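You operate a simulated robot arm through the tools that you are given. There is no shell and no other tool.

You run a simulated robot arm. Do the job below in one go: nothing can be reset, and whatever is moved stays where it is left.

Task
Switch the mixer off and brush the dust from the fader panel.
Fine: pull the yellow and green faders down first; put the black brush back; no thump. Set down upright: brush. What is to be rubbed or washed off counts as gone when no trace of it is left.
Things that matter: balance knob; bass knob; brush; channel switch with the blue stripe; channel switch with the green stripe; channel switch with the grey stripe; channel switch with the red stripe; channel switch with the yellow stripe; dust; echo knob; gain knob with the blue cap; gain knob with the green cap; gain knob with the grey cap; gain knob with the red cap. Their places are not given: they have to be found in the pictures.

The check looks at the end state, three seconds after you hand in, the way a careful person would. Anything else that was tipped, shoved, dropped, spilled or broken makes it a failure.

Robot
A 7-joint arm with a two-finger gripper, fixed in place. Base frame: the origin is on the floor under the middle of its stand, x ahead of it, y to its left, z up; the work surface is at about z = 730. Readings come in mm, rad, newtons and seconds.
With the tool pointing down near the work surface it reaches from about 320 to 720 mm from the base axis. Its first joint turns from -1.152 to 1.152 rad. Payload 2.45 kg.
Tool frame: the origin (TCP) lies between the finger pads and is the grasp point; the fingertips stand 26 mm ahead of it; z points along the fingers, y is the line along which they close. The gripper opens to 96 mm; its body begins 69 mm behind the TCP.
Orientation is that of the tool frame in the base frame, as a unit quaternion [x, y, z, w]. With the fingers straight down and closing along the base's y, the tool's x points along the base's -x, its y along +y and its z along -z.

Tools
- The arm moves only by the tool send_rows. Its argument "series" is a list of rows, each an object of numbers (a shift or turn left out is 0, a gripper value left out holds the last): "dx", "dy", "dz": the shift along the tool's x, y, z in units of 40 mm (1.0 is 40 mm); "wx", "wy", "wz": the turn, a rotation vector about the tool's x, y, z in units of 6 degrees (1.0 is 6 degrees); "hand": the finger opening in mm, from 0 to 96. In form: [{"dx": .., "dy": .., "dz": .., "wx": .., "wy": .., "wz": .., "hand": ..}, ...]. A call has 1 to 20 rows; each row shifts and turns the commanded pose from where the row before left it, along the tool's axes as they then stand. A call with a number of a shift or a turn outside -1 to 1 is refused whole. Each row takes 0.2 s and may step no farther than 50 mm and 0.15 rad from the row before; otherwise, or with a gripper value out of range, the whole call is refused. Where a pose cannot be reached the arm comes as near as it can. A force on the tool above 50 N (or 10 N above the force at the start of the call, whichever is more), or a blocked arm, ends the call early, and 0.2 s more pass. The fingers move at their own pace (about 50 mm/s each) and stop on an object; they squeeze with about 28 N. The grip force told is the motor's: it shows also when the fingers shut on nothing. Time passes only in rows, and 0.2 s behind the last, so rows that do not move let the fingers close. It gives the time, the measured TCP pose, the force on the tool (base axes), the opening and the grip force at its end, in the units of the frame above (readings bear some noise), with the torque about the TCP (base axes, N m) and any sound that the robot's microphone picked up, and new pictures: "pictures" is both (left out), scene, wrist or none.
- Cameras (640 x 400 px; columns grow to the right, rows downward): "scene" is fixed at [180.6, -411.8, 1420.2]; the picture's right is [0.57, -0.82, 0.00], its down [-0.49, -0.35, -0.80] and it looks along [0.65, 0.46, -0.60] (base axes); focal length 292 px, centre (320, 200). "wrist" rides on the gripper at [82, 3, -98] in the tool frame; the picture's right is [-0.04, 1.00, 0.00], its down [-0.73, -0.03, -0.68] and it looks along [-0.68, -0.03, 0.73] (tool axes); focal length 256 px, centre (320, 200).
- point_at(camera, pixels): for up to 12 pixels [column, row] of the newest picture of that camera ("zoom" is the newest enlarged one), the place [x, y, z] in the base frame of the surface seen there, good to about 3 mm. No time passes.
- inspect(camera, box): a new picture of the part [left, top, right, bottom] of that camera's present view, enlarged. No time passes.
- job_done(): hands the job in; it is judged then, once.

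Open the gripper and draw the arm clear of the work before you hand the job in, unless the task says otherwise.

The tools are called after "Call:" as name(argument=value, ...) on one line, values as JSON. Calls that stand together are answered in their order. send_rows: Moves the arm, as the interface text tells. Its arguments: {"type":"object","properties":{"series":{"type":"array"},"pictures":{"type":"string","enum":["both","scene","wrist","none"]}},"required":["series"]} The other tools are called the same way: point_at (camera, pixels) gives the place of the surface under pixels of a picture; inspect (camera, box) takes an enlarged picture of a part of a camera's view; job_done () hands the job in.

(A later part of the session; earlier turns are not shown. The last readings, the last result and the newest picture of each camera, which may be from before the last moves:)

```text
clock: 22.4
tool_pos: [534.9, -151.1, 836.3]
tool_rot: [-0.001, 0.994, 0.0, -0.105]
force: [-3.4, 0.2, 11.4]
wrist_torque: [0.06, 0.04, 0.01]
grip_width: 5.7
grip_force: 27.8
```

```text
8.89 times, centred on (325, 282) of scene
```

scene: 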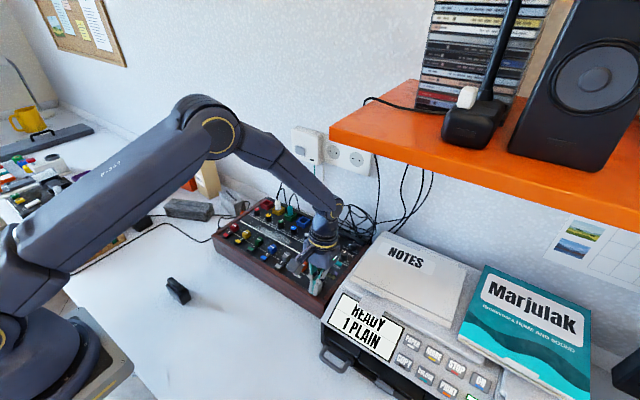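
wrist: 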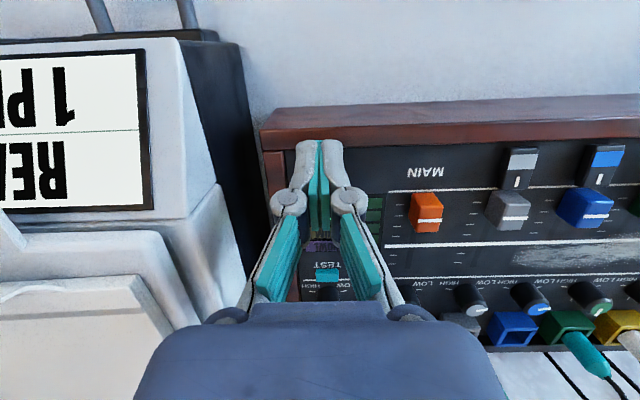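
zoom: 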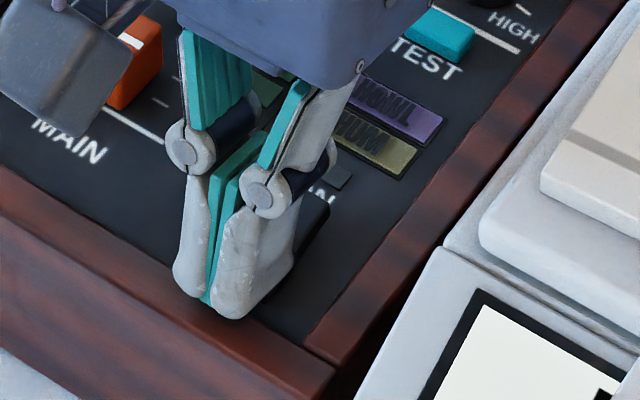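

The ON light is dark and the rocker flipped (11 N, no sound reported). I retract straight up, undo the tilt and look at the switch.

Call:
send_rows(series=[{"dx": 0.104, "dz": -0.489}, {"dx": 0.104, "dz": -0.489}, {"dx": 0.104, "dz": -0.489}, {"wy": -1.0}, {"wy": -1.0}, {"dy": 1.0}, {"dy": 0.3}, {}], pictures="both")

Call:
inspect(camera="wrist", box=[200, 60, 320, 150])

Call:
inspect(camera="scene", box=[205, 185, 365, 305])

```text
clock: 24.2
tool_pos: [534.8, -97.1, 894.9]
tool_rot: [0.0, 1.0, 0.0, 0.001]
force: [-0.1, 0.3, 0.4]
wrist_torque: [0.01, -0.02, 0.0]
grip_width: 0.0
grip_force: 28.7
```

scene: 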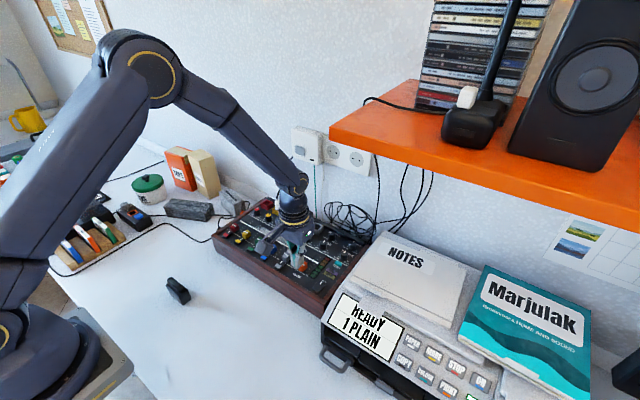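
wrist: 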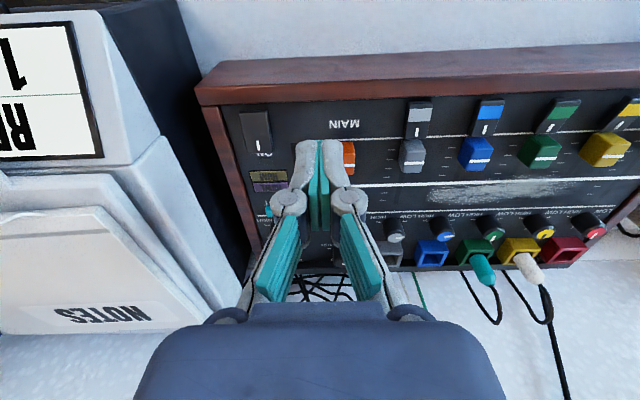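

```text
4.44 times, centred on (260, 105) of wrist
```

zoom: 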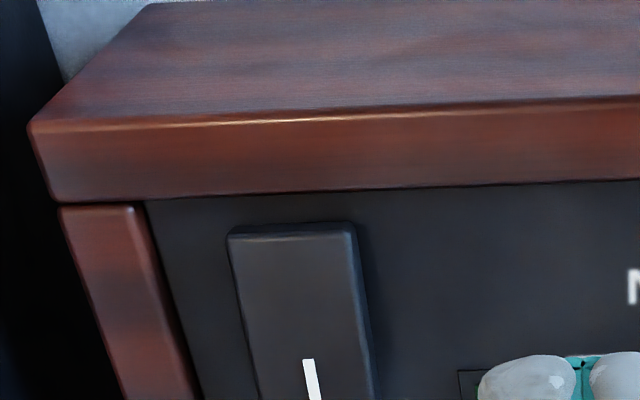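

```text
3.33 times, centred on (285, 245) of scene
```

zoom: 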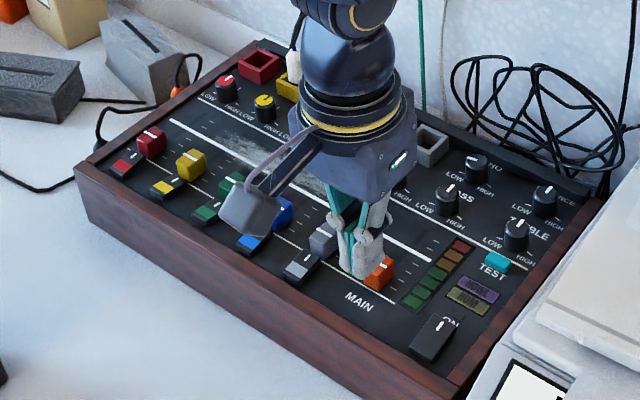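

The mixer is off and nothing else changed. Now I move up and over to the brush near (353,157), opening the fingers.

Call:
send_rows(series=[{"dz": -0.5}, {"dx": 0.594, "dy": 0.794, "dz": -0.12}, {"dx": 0.594, "dy": 0.794, "dz": -0.12, "hand": 96}, {"dx": 0.594, "dy": 0.794, "dz": -0.12}, {"dx": 0.594, "dy": 0.794, "dz": -0.12}, {"dx": 0.594, "dy": 0.794, "dz": -0.12}, {"dx": 0.594, "dy": 0.794, "dz": -0.12}, {"dx": 0.594, "dy": 0.794, "dz": -0.12}, {"dx": 0.594, "dy": 0.794, "dz": -0.12}, {}, {}], pictures="both")

Call:
inspect(camera="wrist", box=[260, 30, 380, 130])

Call:
inspect(camera="scene", box=[150, 265, 210, 315])

```text
clock: 26.6
tool_pos: [345.8, 157.0, 954.4]
tool_rot: [0.001, 1.0, 0.001, 0.0]
force: [0.3, -0.7, 0.7]
wrist_torque: [0.01, 0.01, 0.01]
grip_width: 96.2
grip_force: 0.0
```

scene: 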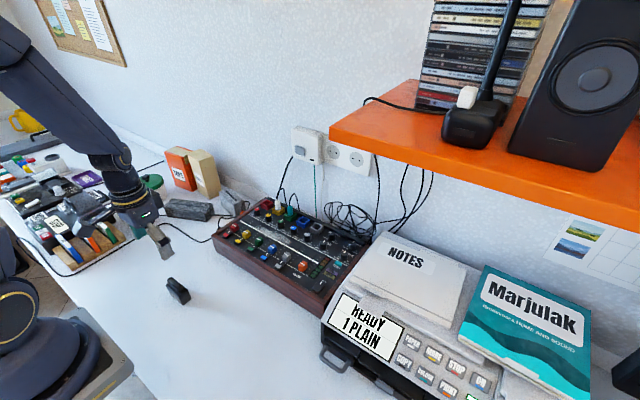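
wrist: 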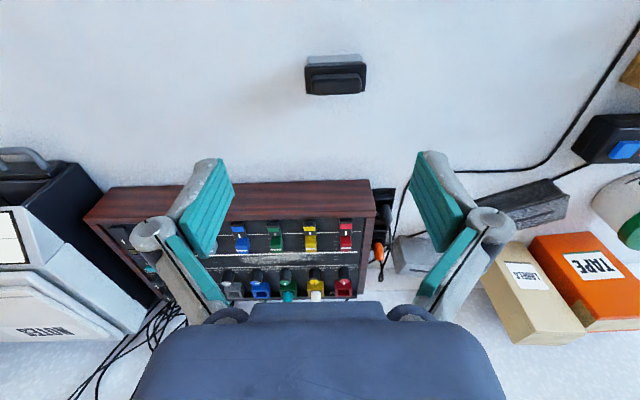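

```text
4.00 times, centred on (320, 80) of wrist
```

zoom: 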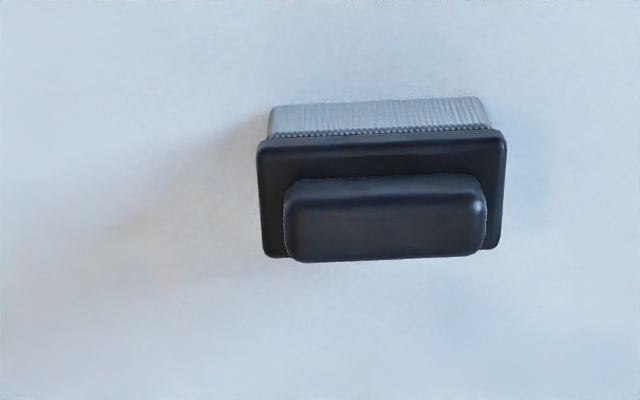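

```text
8.00 times, centred on (180, 290) of scene
```

zoom: 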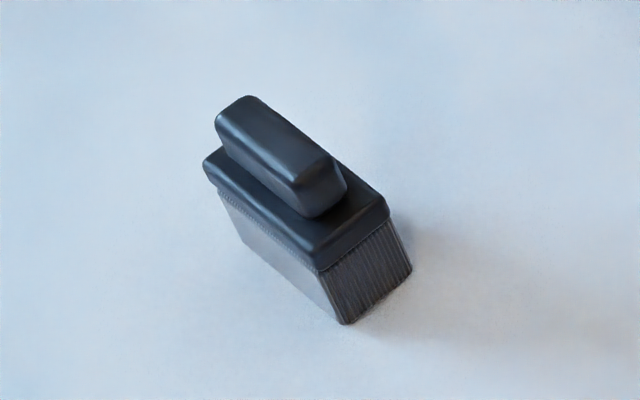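

The brush's long side lies along base y, bristles down, handle bar on top. I measure handle ends, head and bristles in this zoom and in a wrist zoom.

Call:
point_at(camera="zoom", pixels=[[250, 100], [220, 118], [325, 165], [300, 190], [275, 140], [330, 180], [345, 190], [312, 212], [210, 160], [318, 262], [385, 210], [345, 318]])

Call:
inspect(camera="wrist", box=[290, 45, 380, 105])

Call:
point_at(camera="zoom", pixels=[[165, 215], [465, 200], [165, 260], [470, 250], [320, 210], [320, 250], [320, 160], [110, 150], [500, 130], [130, 265], [130, 90], [480, 80]])

```text
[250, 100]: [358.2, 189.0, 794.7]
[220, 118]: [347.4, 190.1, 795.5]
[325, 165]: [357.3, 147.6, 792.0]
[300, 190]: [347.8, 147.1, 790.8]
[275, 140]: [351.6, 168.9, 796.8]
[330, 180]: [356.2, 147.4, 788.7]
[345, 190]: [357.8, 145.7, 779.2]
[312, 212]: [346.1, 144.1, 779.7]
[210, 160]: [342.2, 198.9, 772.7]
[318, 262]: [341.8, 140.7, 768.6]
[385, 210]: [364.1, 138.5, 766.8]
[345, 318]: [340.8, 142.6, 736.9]
```

```text
6.67 times, centred on (335, 75) of wrist
```

zoom: 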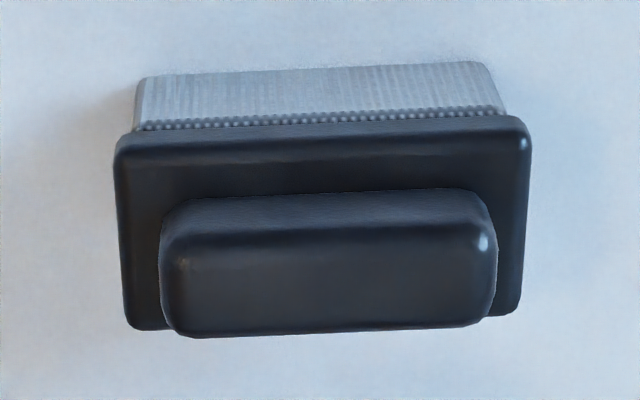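

```text
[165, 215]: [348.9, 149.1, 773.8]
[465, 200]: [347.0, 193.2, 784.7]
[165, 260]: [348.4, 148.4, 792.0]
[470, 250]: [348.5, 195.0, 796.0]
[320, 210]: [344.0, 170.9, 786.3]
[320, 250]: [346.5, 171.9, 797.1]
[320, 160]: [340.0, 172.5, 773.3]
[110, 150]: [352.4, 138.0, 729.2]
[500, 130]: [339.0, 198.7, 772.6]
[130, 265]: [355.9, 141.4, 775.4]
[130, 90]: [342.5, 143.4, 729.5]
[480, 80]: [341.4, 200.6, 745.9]
```

The brush centre is at about (352,170): handle y 146–194, x 345–359, z 776–797, head 138–200 in y. I'll grip the handle lengthwise (closing along y) without turning the wrist; first I descend to 25 mm above the grip height and check.

Call:
send_rows(series=[{"dx": -0.155, "dy": 0.325, "dz": 0.5}, {"dz": 0.9}, {"dz": 0.9}, {"dz": 0.8}, {}, {}, {}], pictures="both")

Call:
inspect(camera="wrist", box=[160, 60, 480, 260])

Call:
inspect(camera="scene", box=[130, 240, 230, 310])

```text
clock: 28.2
tool_pos: [352.5, 170.6, 828.7]
tool_rot: [0.0, 1.0, -0.001, 0.0]
force: [-0.1, 0.0, 0.3]
wrist_torque: [-0.01, -0.01, -0.01]
grip_width: 96.0
grip_force: 0.1
```

scene: 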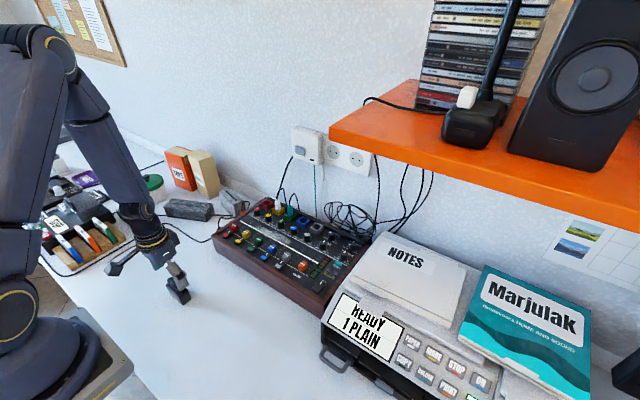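
wrist: 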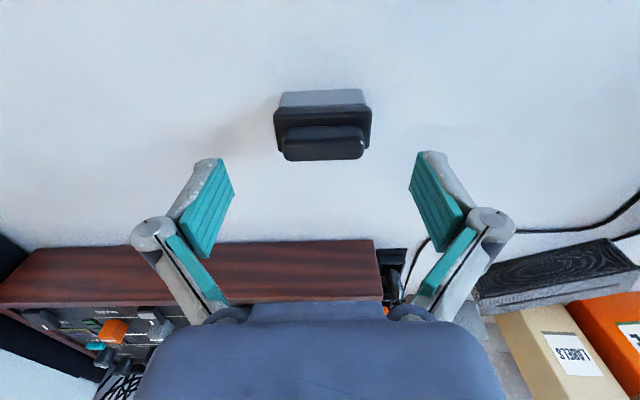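

```text
2.00 times, centred on (320, 160) of wrist
```

zoom: 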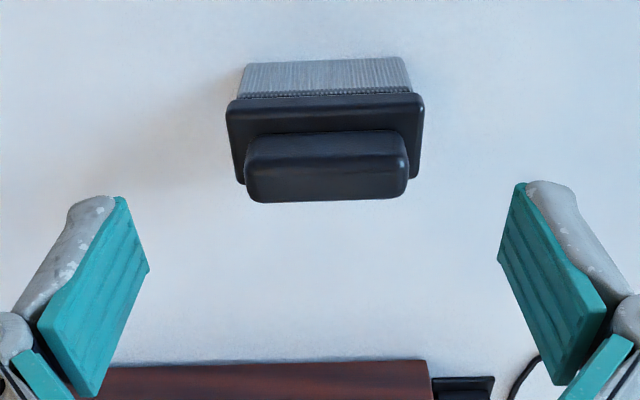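

```text
5.71 times, centred on (180, 275) of scene
```

zoom: 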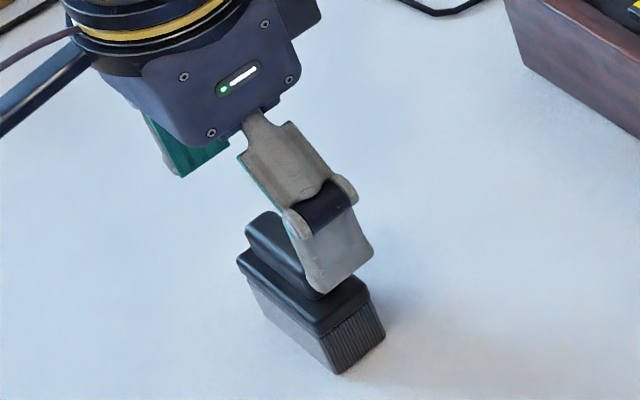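

The brush sits centred within about 2 mm between the open fingers. I nudge +1.5 mm in y, descend 23 mm so the tips stay just above the head, and close on the handle.

Call:
send_rows(series=[{"dy": 0.04, "dz": 0.3}, {"dz": 0.27}, {}, {"hand": 70}, {}, {"hand": 56}, {}], pictures="both")

Call:
inspect(camera="wrist", box=[220, 100, 420, 220])

Call:
inspect(camera="scene", box=[140, 260, 220, 316])

```text
clock: 29.8
tool_pos: [351.3, 173.1, 807.2]
tool_rot: [-0.001, 1.0, 0.0, 0.0]
force: [0.4, -0.5, 0.4]
wrist_torque: [0.01, 0.01, 0.02]
grip_width: 55.9
grip_force: 0.1
```

scene: 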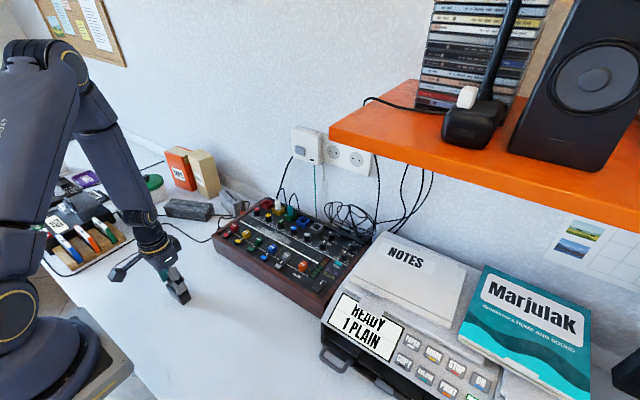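
wrist: 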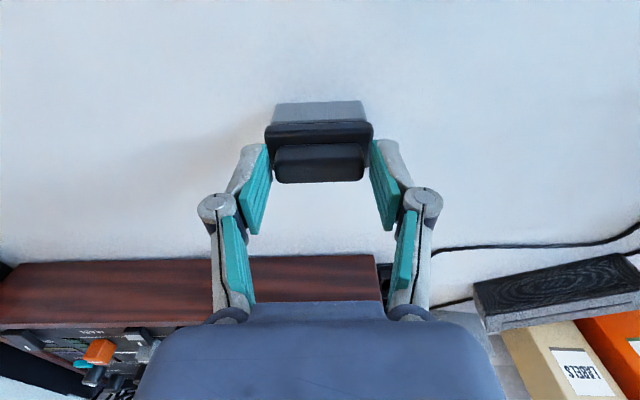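

```text
3.20 times, centred on (320, 160) of wrist
```

zoom: 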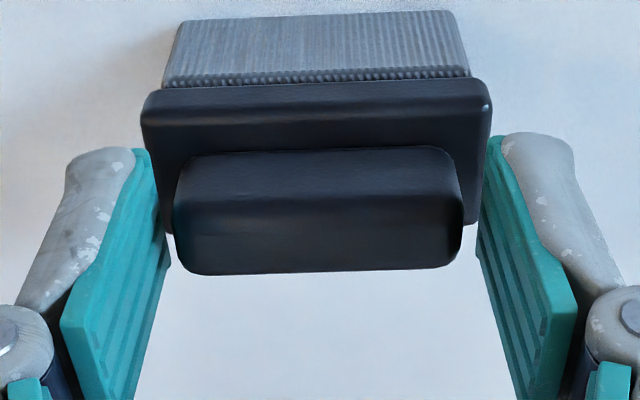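

```text
7.14 times, centred on (180, 288) of scene
```

zoom: 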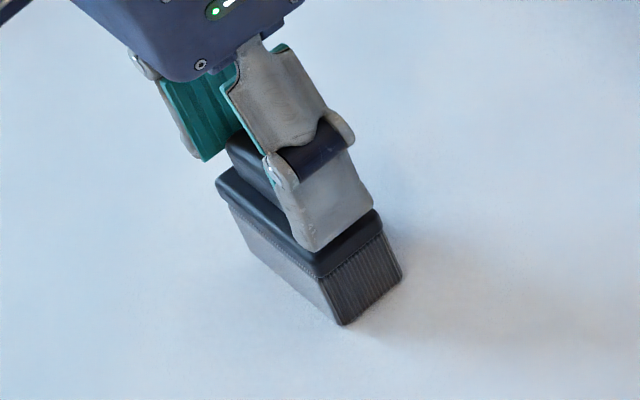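

The handle is evenly centred between the pads, tips just above the head. I close to grip.

Call:
send_rows(series=[{"hand": 30}, {}, {}, {}], pictures="both")

Call:
inspect(camera="wrist", box=[220, 100, 420, 220])

Call:
inspect(camera="scene", box=[140, 260, 220, 316])

```text
clock: 30.8
tool_pos: [352.2, 172.8, 807.8]
tool_rot: [0.0, 1.0, 0.001, 0.0]
force: [-0.8, -1.0, 6.9]
wrist_torque: [-0.08, 0.02, -0.01]
grip_width: 49.3
grip_force: 27.4
```

scene: 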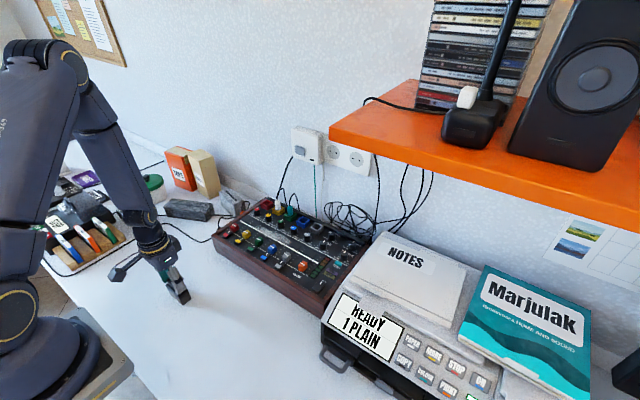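
wrist: 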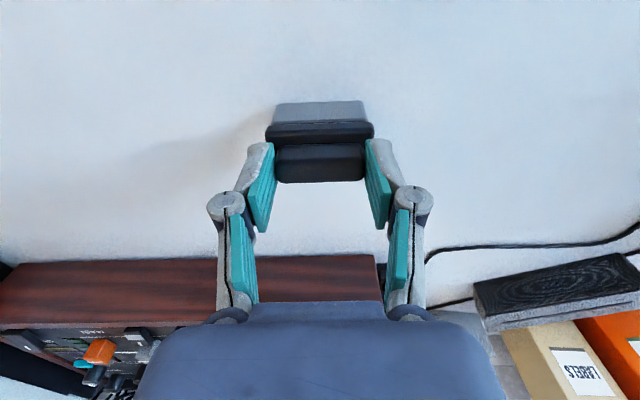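

```text
3.20 times, centred on (320, 160) of wrist
```

zoom: 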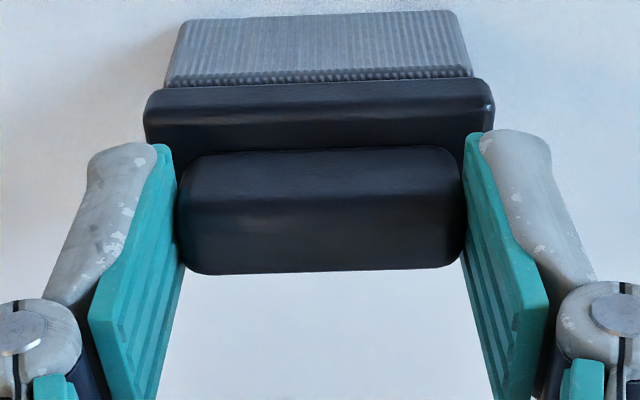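

```text
7.14 times, centred on (180, 288) of scene
```

zoom: 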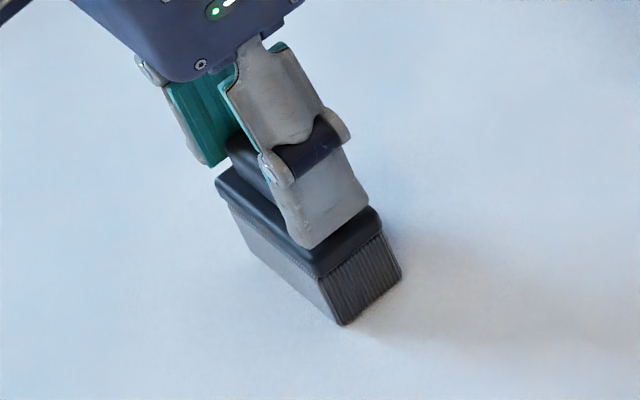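

The grip is firm (49.3 mm, 27.4 N). I lift the brush straight up about 130 mm and check that it hangs upright.

Call:
send_rows(series=[{"dz": -0.25}, {"dz": -0.5}, {"dz": -0.75}, {"dz": -0.75}, {"dz": -0.75}, {"dz": -0.25}, {}], pictures="both")

Call:
inspect(camera="wrist", box=[220, 80, 420, 220])

Call:
inspect(camera="scene", box=[140, 190, 240, 270])

```text
clock: 32.4
tool_pos: [349.7, 171.5, 936.5]
tool_rot: [-0.001, 1.0, 0.001, 0.0]
force: [0.7, -0.9, 0.0]
wrist_torque: [-0.05, -0.02, 0.01]
grip_width: 49.3
grip_force: 28.3
```

scene: 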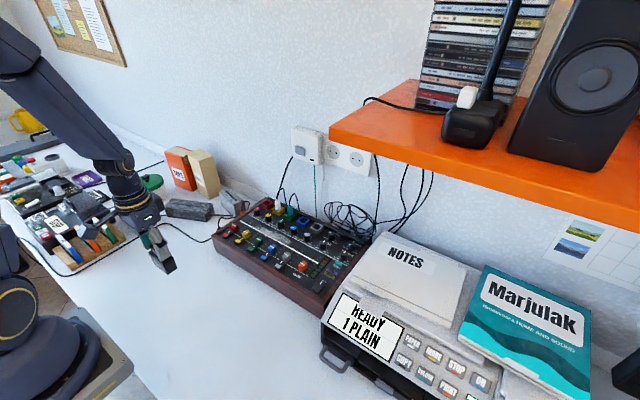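
wrist: 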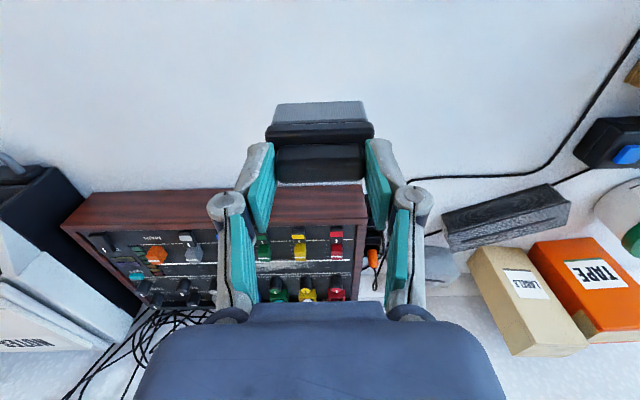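

```text
2.86 times, centred on (320, 150) of wrist
```

zoom: 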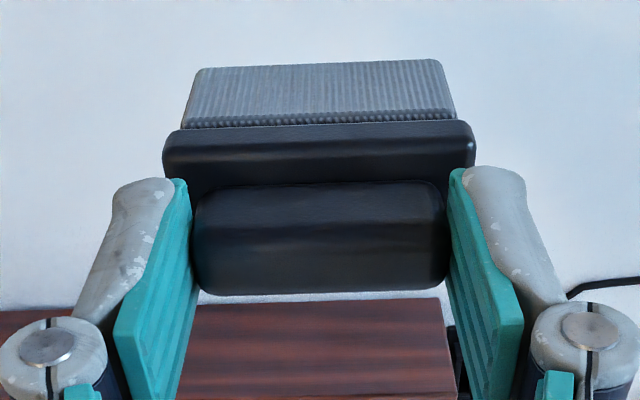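

```text
5.00 times, centred on (190, 230) of scene
```

zoom: 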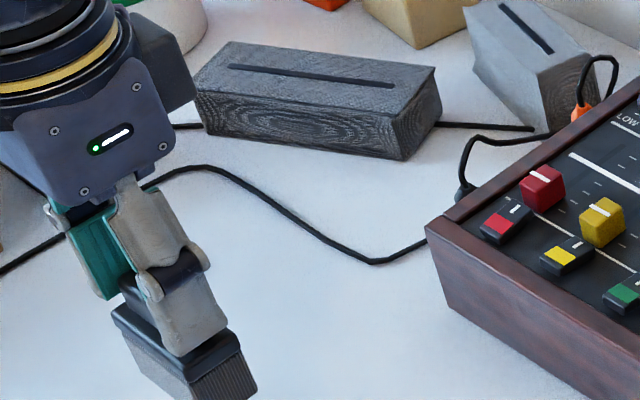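

The brush hangs upright with bristle bottoms at z≈860. I carry it over to the left end of the dusty strip at x≈628, y≈160, keeping height.

Call:
send_rows(series=[{"dx": -0.985, "dy": -0.04}, {"dx": -0.985, "dy": -0.04}, {"dx": -0.985, "dy": -0.04}, {"dx": -0.985, "dy": -0.04}, {"dx": -0.985, "dy": -0.04}, {"dx": -0.985, "dy": -0.05}, {"dx": -0.985, "dy": -0.05}, {}, {}], pictures="both")

Call:
inspect(camera="wrist", box=[140, 40, 420, 220])

Call:
inspect(camera="scene", box=[205, 160, 345, 260])

```text
clock: 34.4
tool_pos: [627.7, 157.7, 936.9]
tool_rot: [0.0, 1.0, 0.0, 0.0]
force: [0.1, 0.4, -0.8]
wrist_torque: [0.02, -0.02, 0.01]
grip_width: 49.0
grip_force: 27.9
```

scene: 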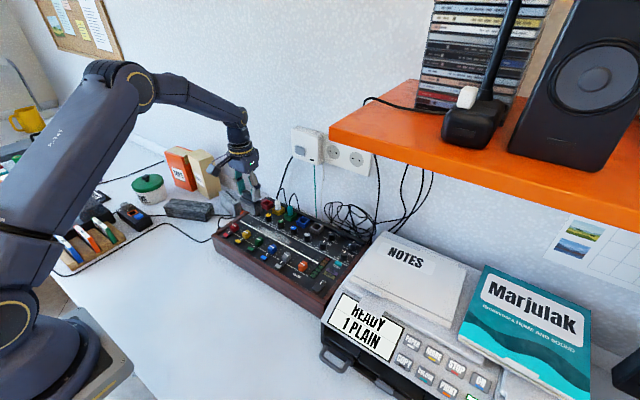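
wrist: 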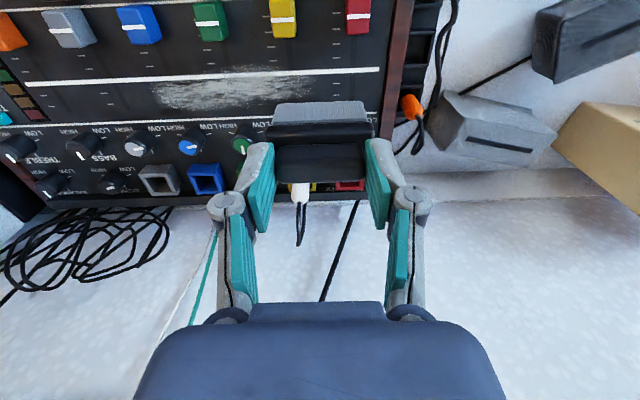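

```text
2.22 times, centred on (280, 130) of wrist
```

zoom: 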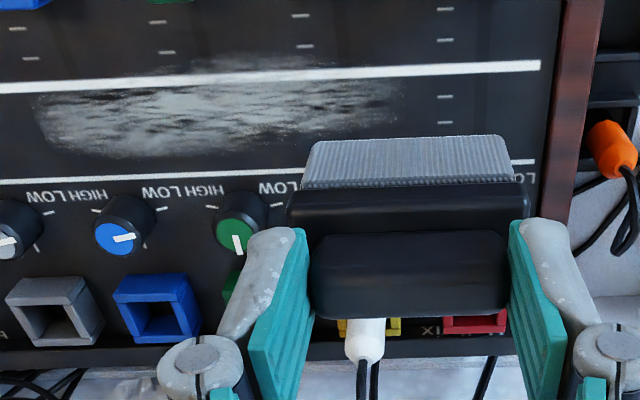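

```text
4.00 times, centred on (275, 210) of scene
```

zoom: 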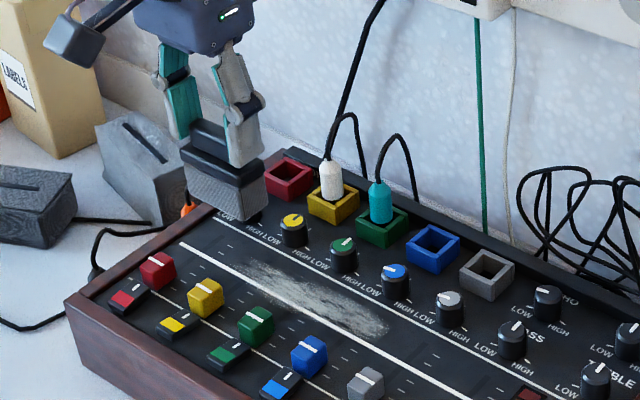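

With everything visible I measure the dust extent, knob tops, and plug/cable heights in this scene zoom, then the dust outline from the wrist picture.

Call:
point_at(camera="zoom", pixels=[[238, 262], [265, 257], [388, 330], [350, 338], [290, 305], [343, 243], [293, 220], [330, 155], [380, 183], [345, 116], [397, 135], [395, 271]])

Call:
point_at(camera="wrist", pixels=[[155, 86], [160, 103], [190, 111], [245, 105], [310, 96], [318, 80], [300, 68], [235, 66], [215, 68], [200, 90], [247, 147], [190, 150]])

```text
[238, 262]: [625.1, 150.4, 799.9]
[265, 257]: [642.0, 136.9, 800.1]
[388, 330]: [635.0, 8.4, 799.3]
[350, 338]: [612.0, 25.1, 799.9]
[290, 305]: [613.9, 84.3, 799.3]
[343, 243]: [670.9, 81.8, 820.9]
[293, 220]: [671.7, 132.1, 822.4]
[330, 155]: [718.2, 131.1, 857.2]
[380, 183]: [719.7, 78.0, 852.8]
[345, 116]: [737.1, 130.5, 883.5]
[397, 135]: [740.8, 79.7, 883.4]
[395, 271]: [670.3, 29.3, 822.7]
```

```text
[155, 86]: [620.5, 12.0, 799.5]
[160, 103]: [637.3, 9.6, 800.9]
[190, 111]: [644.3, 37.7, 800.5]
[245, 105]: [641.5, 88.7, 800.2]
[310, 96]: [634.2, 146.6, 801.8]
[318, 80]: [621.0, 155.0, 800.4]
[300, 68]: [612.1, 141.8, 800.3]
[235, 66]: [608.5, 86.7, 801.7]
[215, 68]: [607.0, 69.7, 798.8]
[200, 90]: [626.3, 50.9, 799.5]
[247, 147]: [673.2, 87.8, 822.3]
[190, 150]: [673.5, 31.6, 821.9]
```

Dust spans x≈606–645, y≈8–155; knob fronts are at x≈659 (tops z≈822), so three passes at x≈616, 627 and 637 cover it. I lower the brush to just above the panel (expected touch at TCP z≈876).

Call:
send_rows(series=[{"dz": 0.6}, {"dz": 0.5}, {"dz": 0.25}, {}, {"dz": 0.05}, {"dz": 0.025}, {}], pictures="both")

Call:
inspect(camera="scene", box=[215, 170, 315, 250])

Call:
inspect(camera="wrist", box=[140, 40, 420, 220])

```text
clock: 36.0
tool_pos: [626.3, 157.9, 879.9]
tool_rot: [0.0, 1.0, 0.001, 0.0]
force: [0.8, 0.3, -0.3]
wrist_torque: [0.01, -0.01, 0.0]
grip_width: 48.7
grip_force: 28.3
```

scene: 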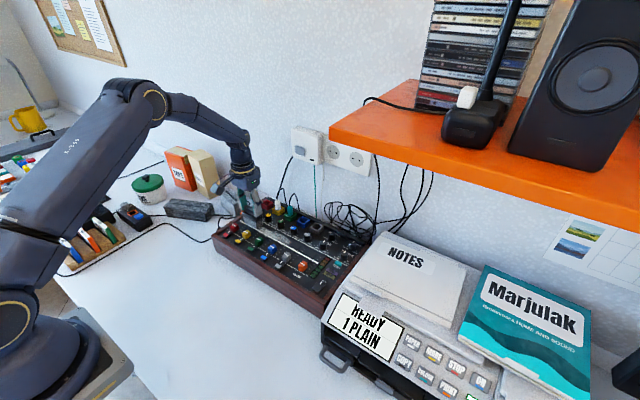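
wrist: 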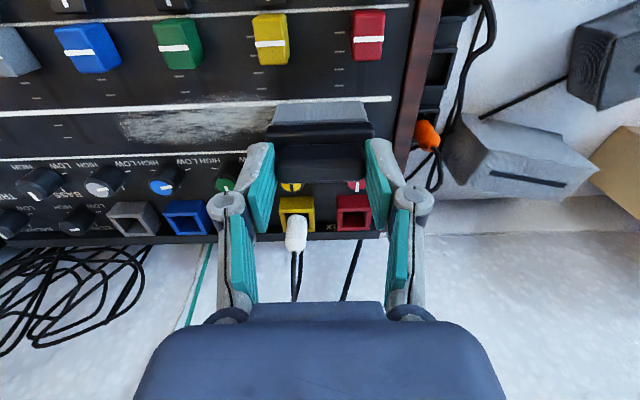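

```text
5.00 times, centred on (265, 210) of scene
```

zoom: 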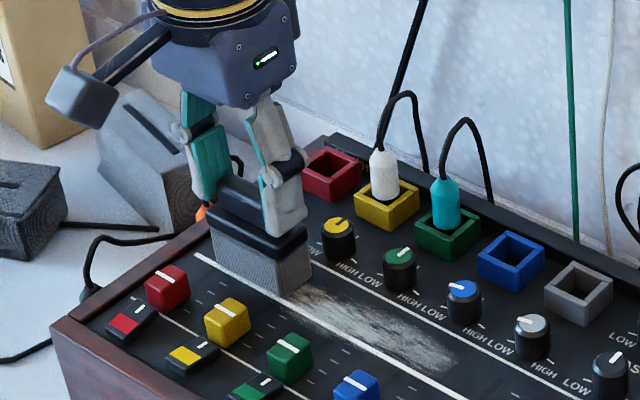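

```text
2.22 times, centred on (280, 130) of wrist
```

zoom: 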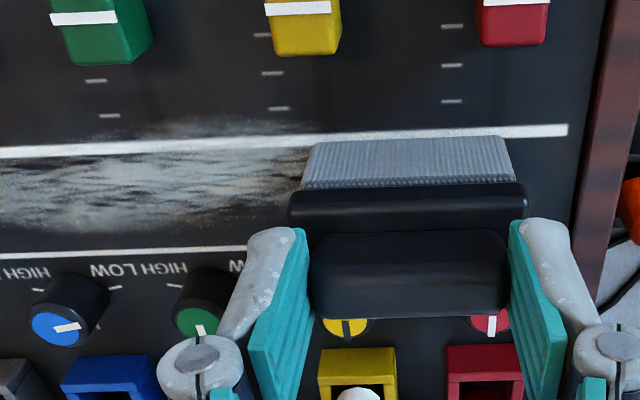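

No contact yet at z≈880 and the bristles are clear of knobs and faders. I lower 1 mm at a time.

Call:
send_rows(series=[{"dz": 0.025}, {"dz": 0.025}, {"dz": 0.025}, {}], pictures="none")

```text
clock: 37.0
tool_pos: [627.3, 158.6, 879.2]
tool_rot: [0.0, 1.0, -0.001, 0.0]
force: [-3.9, -2.2, 13.0]
wrist_torque: [-0.09, 0.31, -0.03]
grip_width: 49.1
grip_force: 27.8
```

Contact: 13 N at z≈879. I relax about 0.8 mm and sweep slowly 50 mm toward −y, then check the effect.

Call:
send_rows(series=[{"dz": -0.02}, {"dy": -0.15}, {"dy": -0.2}, {"dy": -0.2}, {"dy": -0.2}, {"dy": -0.2}, {"dy": -0.2}, {"dy": -0.1}, {}], pictures="both")

Call:
inspect(camera="wrist", box=[180, 40, 460, 220])

Call:
inspect(camera="scene", box=[215, 170, 315, 250])

```text
clock: 39.0
tool_pos: [627.5, 108.0, 878.9]
tool_rot: [0.0, 1.0, 0.0, 0.001]
force: [-0.1, 1.0, 0.9]
wrist_torque: [-0.02, 0.0, 0.0]
grip_width: 49.0
grip_force: 28.4
```

scene: 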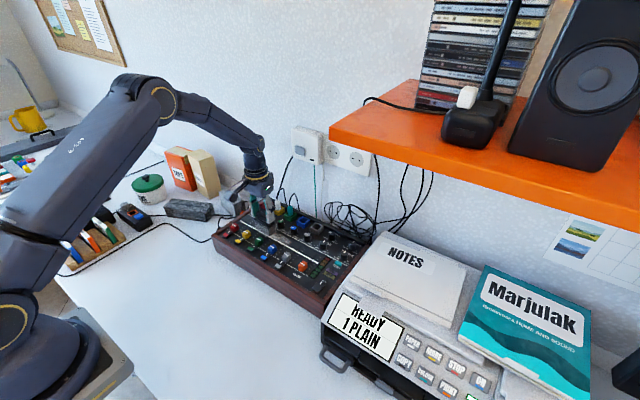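
wrist: 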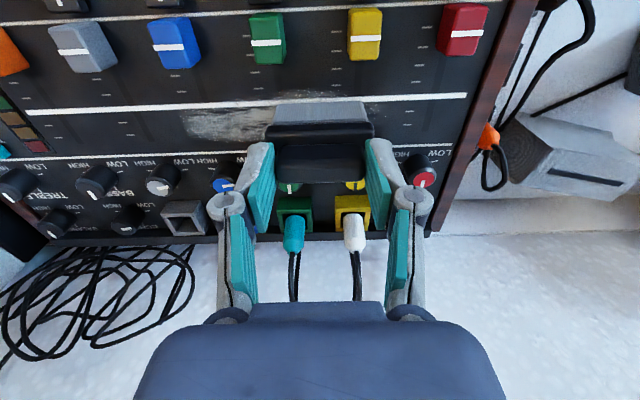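

```text
2.22 times, centred on (320, 130) of wrist
```

zoom: 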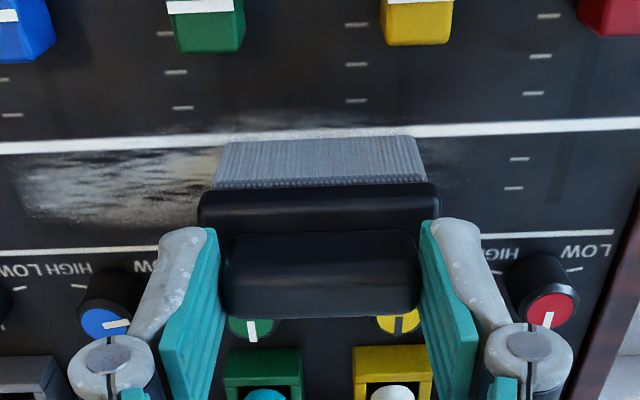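

```text
5.00 times, centred on (265, 210) of scene
```

zoom: 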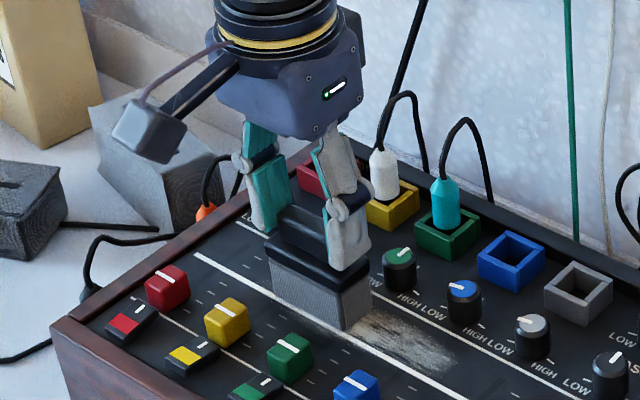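

The brush dragged along with light force (~1 N) and some faint traces remain at its right side. I press slightly more (0.8 mm) and sweep on toward y≈0.

Call:
send_rows(series=[{"dz": 0.02}, {"dy": -0.2}, {"dy": -0.25}, {"dy": -0.25}, {"dy": -0.25}, {"dy": -0.25}, {"dy": -0.25}, {"dy": -0.25}, {"dy": -0.25}, {"dy": -0.25}, {"dy": -0.25}, {"dy": -0.25}, {}], pictures="both")

Call:
inspect(camera="wrist", box=[220, 40, 500, 220])

Call:
inspect(camera="scene", box=[215, 185, 335, 265])

```text
clock: 41.8
tool_pos: [628.1, -0.4, 877.7]
tool_rot: [0.001, 1.0, 0.0, 0.001]
force: [0.3, 6.0, 23.1]
wrist_torque: [0.2, -0.09, 0.03]
grip_width: 49.2
grip_force: 27.8
```

scene: 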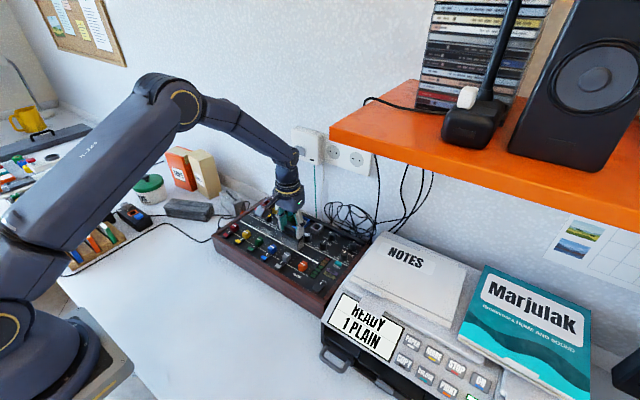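
wrist: 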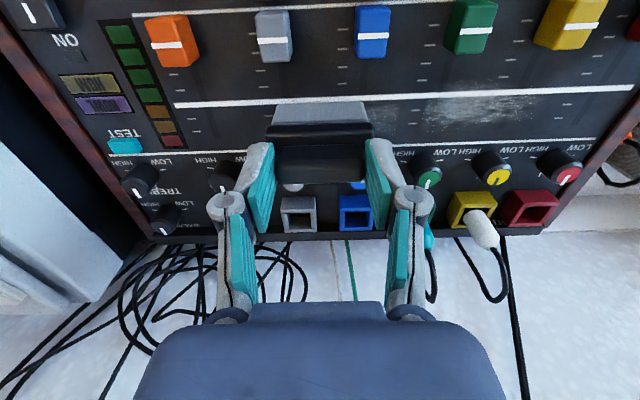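

```text
2.22 times, centred on (360, 130) of wrist
```

zoom: 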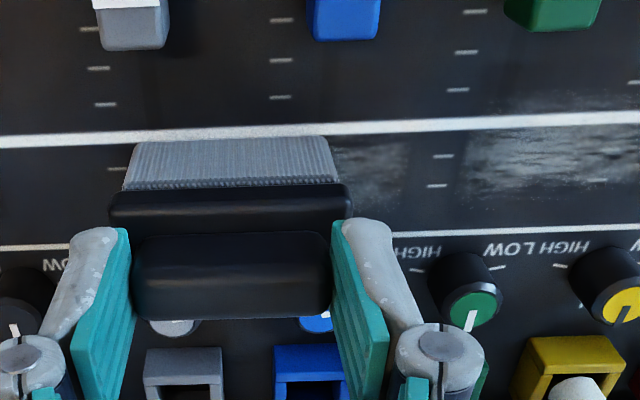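

```text
5.00 times, centred on (275, 225) of scene
```

zoom: 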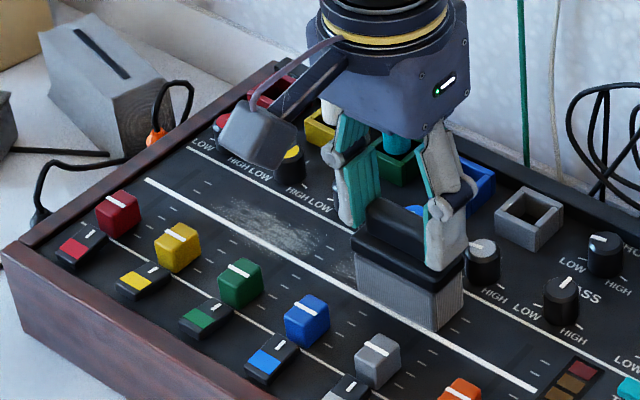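

Where the force was higher (now 23 N) the dust is going; it remains at y≈70–145 where contact was light. I sweep back toward +y at this height.

Call:
send_rows(series=[{"dy": 0.15}, {"dy": 0.25}, {"dy": 0.25}, {"dy": 0.25}, {"dy": 0.25}, {"dy": 0.25}, {"dy": 0.25}, {"dy": 0.25}, {"dy": 0.25}, {"dy": 0.25}, {}], pictures="both")

Call:
inspect(camera="wrist", box=[140, 40, 500, 220])

```text
clock: 44.2
tool_pos: [625.9, 95.7, 877.4]
tool_rot: [0.0, 1.0, 0.0, -0.001]
force: [0.6, -1.2, 5.0]
wrist_torque: [0.01, -0.03, -0.01]
grip_width: 49.1
grip_force: 27.6
```

scene: 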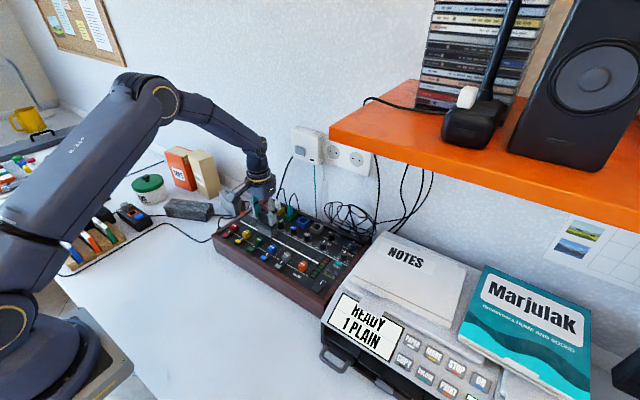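
wrist: 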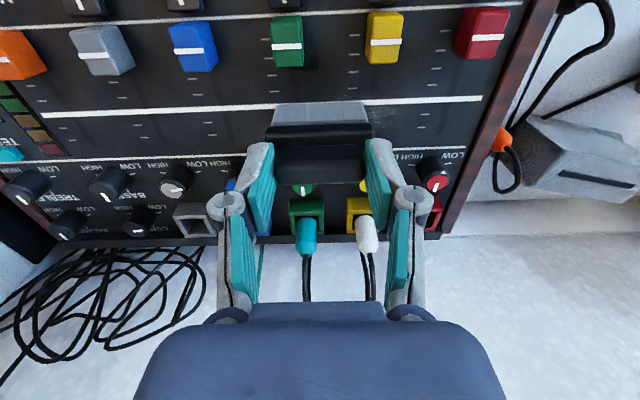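

```text
1.78 times, centred on (320, 130) of wrist
```

zoom: 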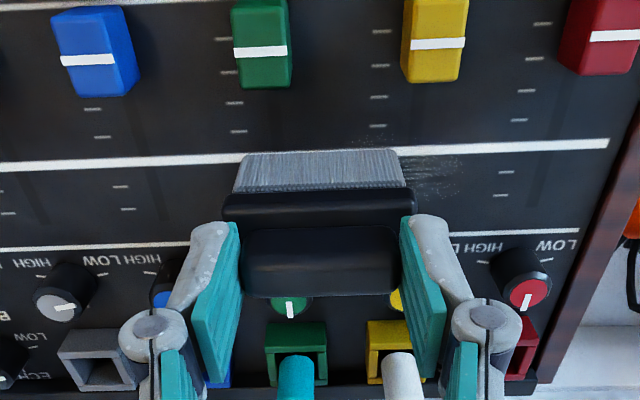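

The swept side (left of the brush) now looks clean; dust remains to the right (zoom 430,175). I press 0.4 mm more and continue to y≈163, then back.

Call:
send_rows(series=[{"dz": 0.01}, {"dy": 0.2}, {"dy": 0.25}, {"dy": 0.25}, {"dy": 0.25}, {"dy": 0.25}, {"dy": 0.25}, {"dy": 0.2}, {}, {"dy": -0.25}, {"dy": -0.25}, {"dy": -0.25}, {"dy": -0.25}, {"dy": -0.25}, {}], pictures="both")

Call:
inspect(camera="wrist", box=[140, 40, 500, 220])

```text
clock: 47.4
tool_pos: [625.9, 113.1, 879.5]
tool_rot: [0.0, 1.0, 0.0, -0.001]
force: [0.5, 1.1, 2.3]
wrist_torque: [0.13, -0.02, 0.01]
grip_width: 48.9
grip_force: 27.9
```

scene: 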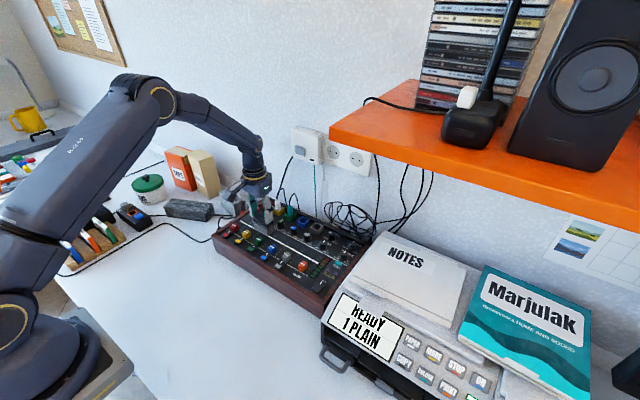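
wrist: 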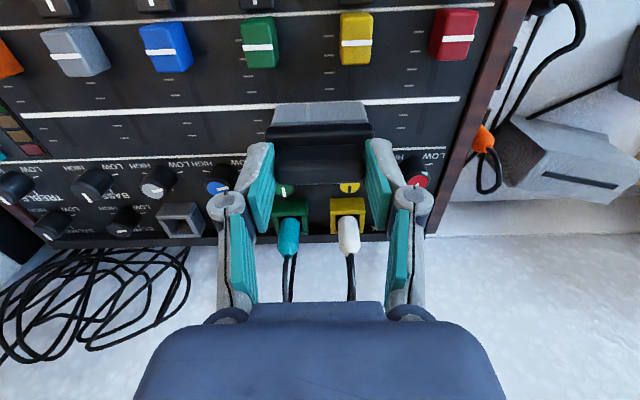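

```text
1.78 times, centred on (320, 130) of wrist
```

zoom: 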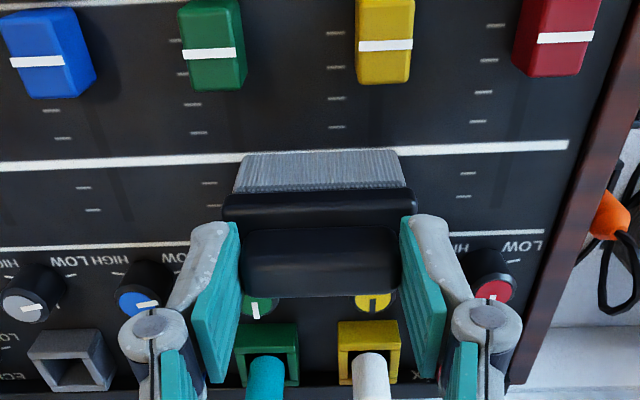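

Both sides now look clean. I lift the brush 40 mm and move it aside to inspect the whole strip for leftovers.

Call:
send_rows(series=[{"dz": -0.5}, {"dz": -0.5}, {"dz": -0.3, "dx": 0.5, "dy": 0.5}, {"dx": 0.7, "dy": 0.7}, {"dx": 0.7, "dy": 0.5}, {"dx": 0.5}, {}, {}], pictures="both")

Call:
inspect(camera="scene", box=[220, 190, 320, 260])

Call:
inspect(camera="wrist", box=[80, 120, 300, 260])

```text
clock: 49.2
tool_pos: [530.1, 180.4, 930.0]
tool_rot: [0.0, 1.0, 0.001, 0.0]
force: [-0.8, -0.5, -0.5]
wrist_torque: [-0.04, 0.04, 0.0]
grip_width: 49.2
grip_force: 28.0
```

scene: 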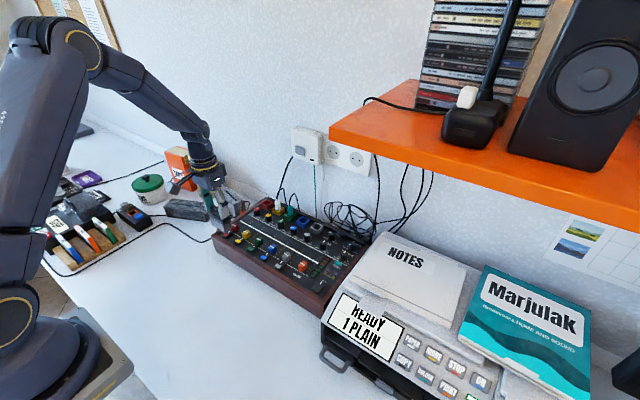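
wrist: 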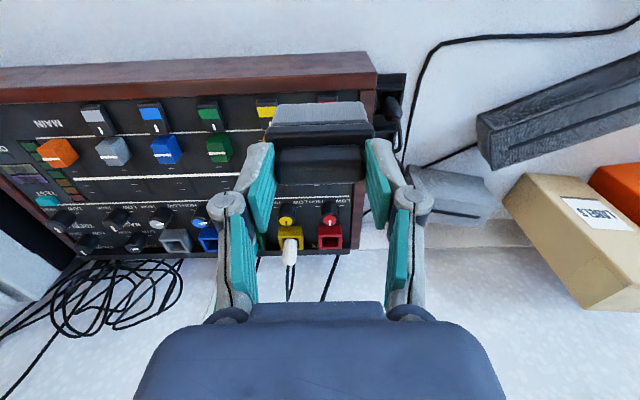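

```text
5.71 times, centred on (270, 225) of scene
```

zoom: 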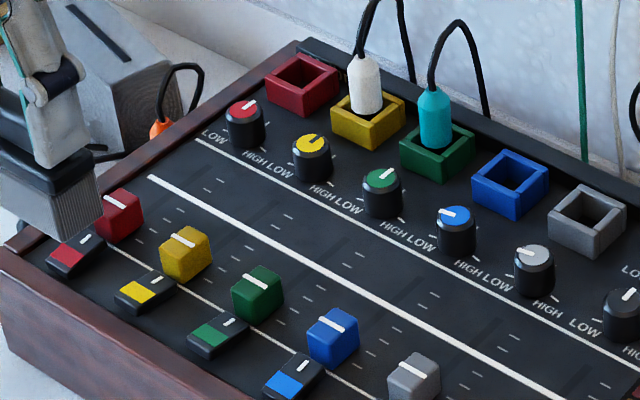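

```text
2.86 times, centred on (190, 190) of wrist
```

zoom: 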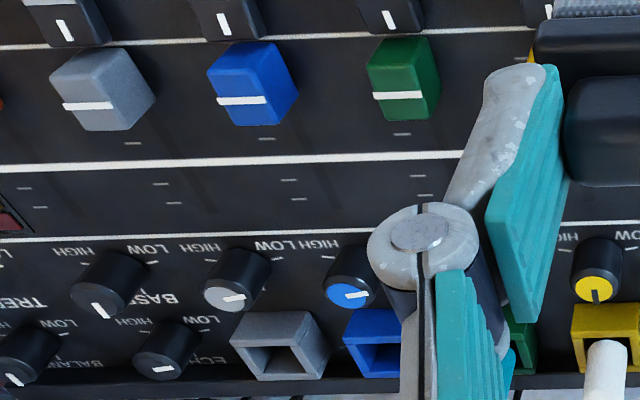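

The strip looks clean; I enlarge it further to check for any trace.

Call:
inspect(camera="scene", box=[240, 206, 280, 232])

Call:
inspect(camera="scene", box=[265, 218, 310, 248])

Call:
inspect(camera="wrist", box=[80, 150, 250, 220])

```text
15.38 times, centred on (260, 219) of scene
```

zoom: 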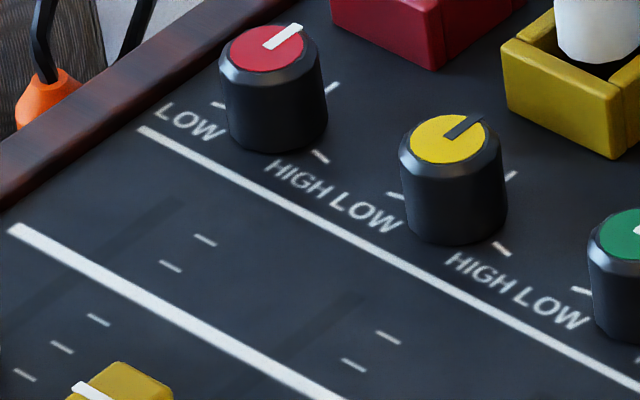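

```text
13.33 times, centred on (288, 233) of scene
```

zoom: 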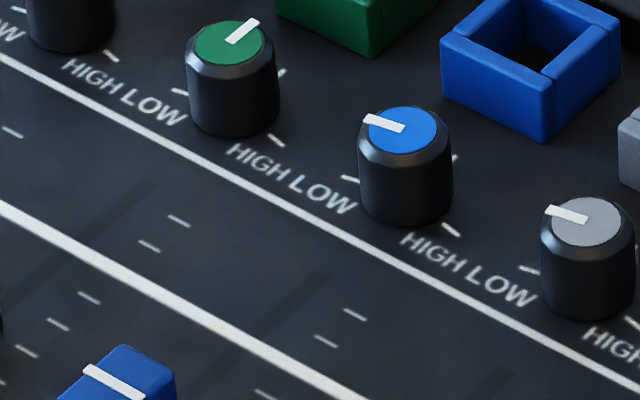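

```text
3.76 times, centred on (165, 185) of wrist
```

zoom: 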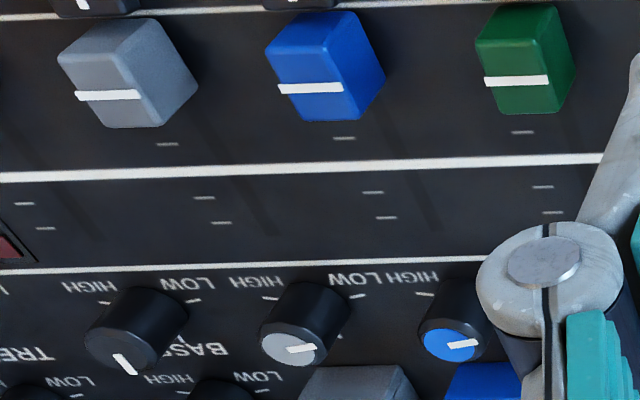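

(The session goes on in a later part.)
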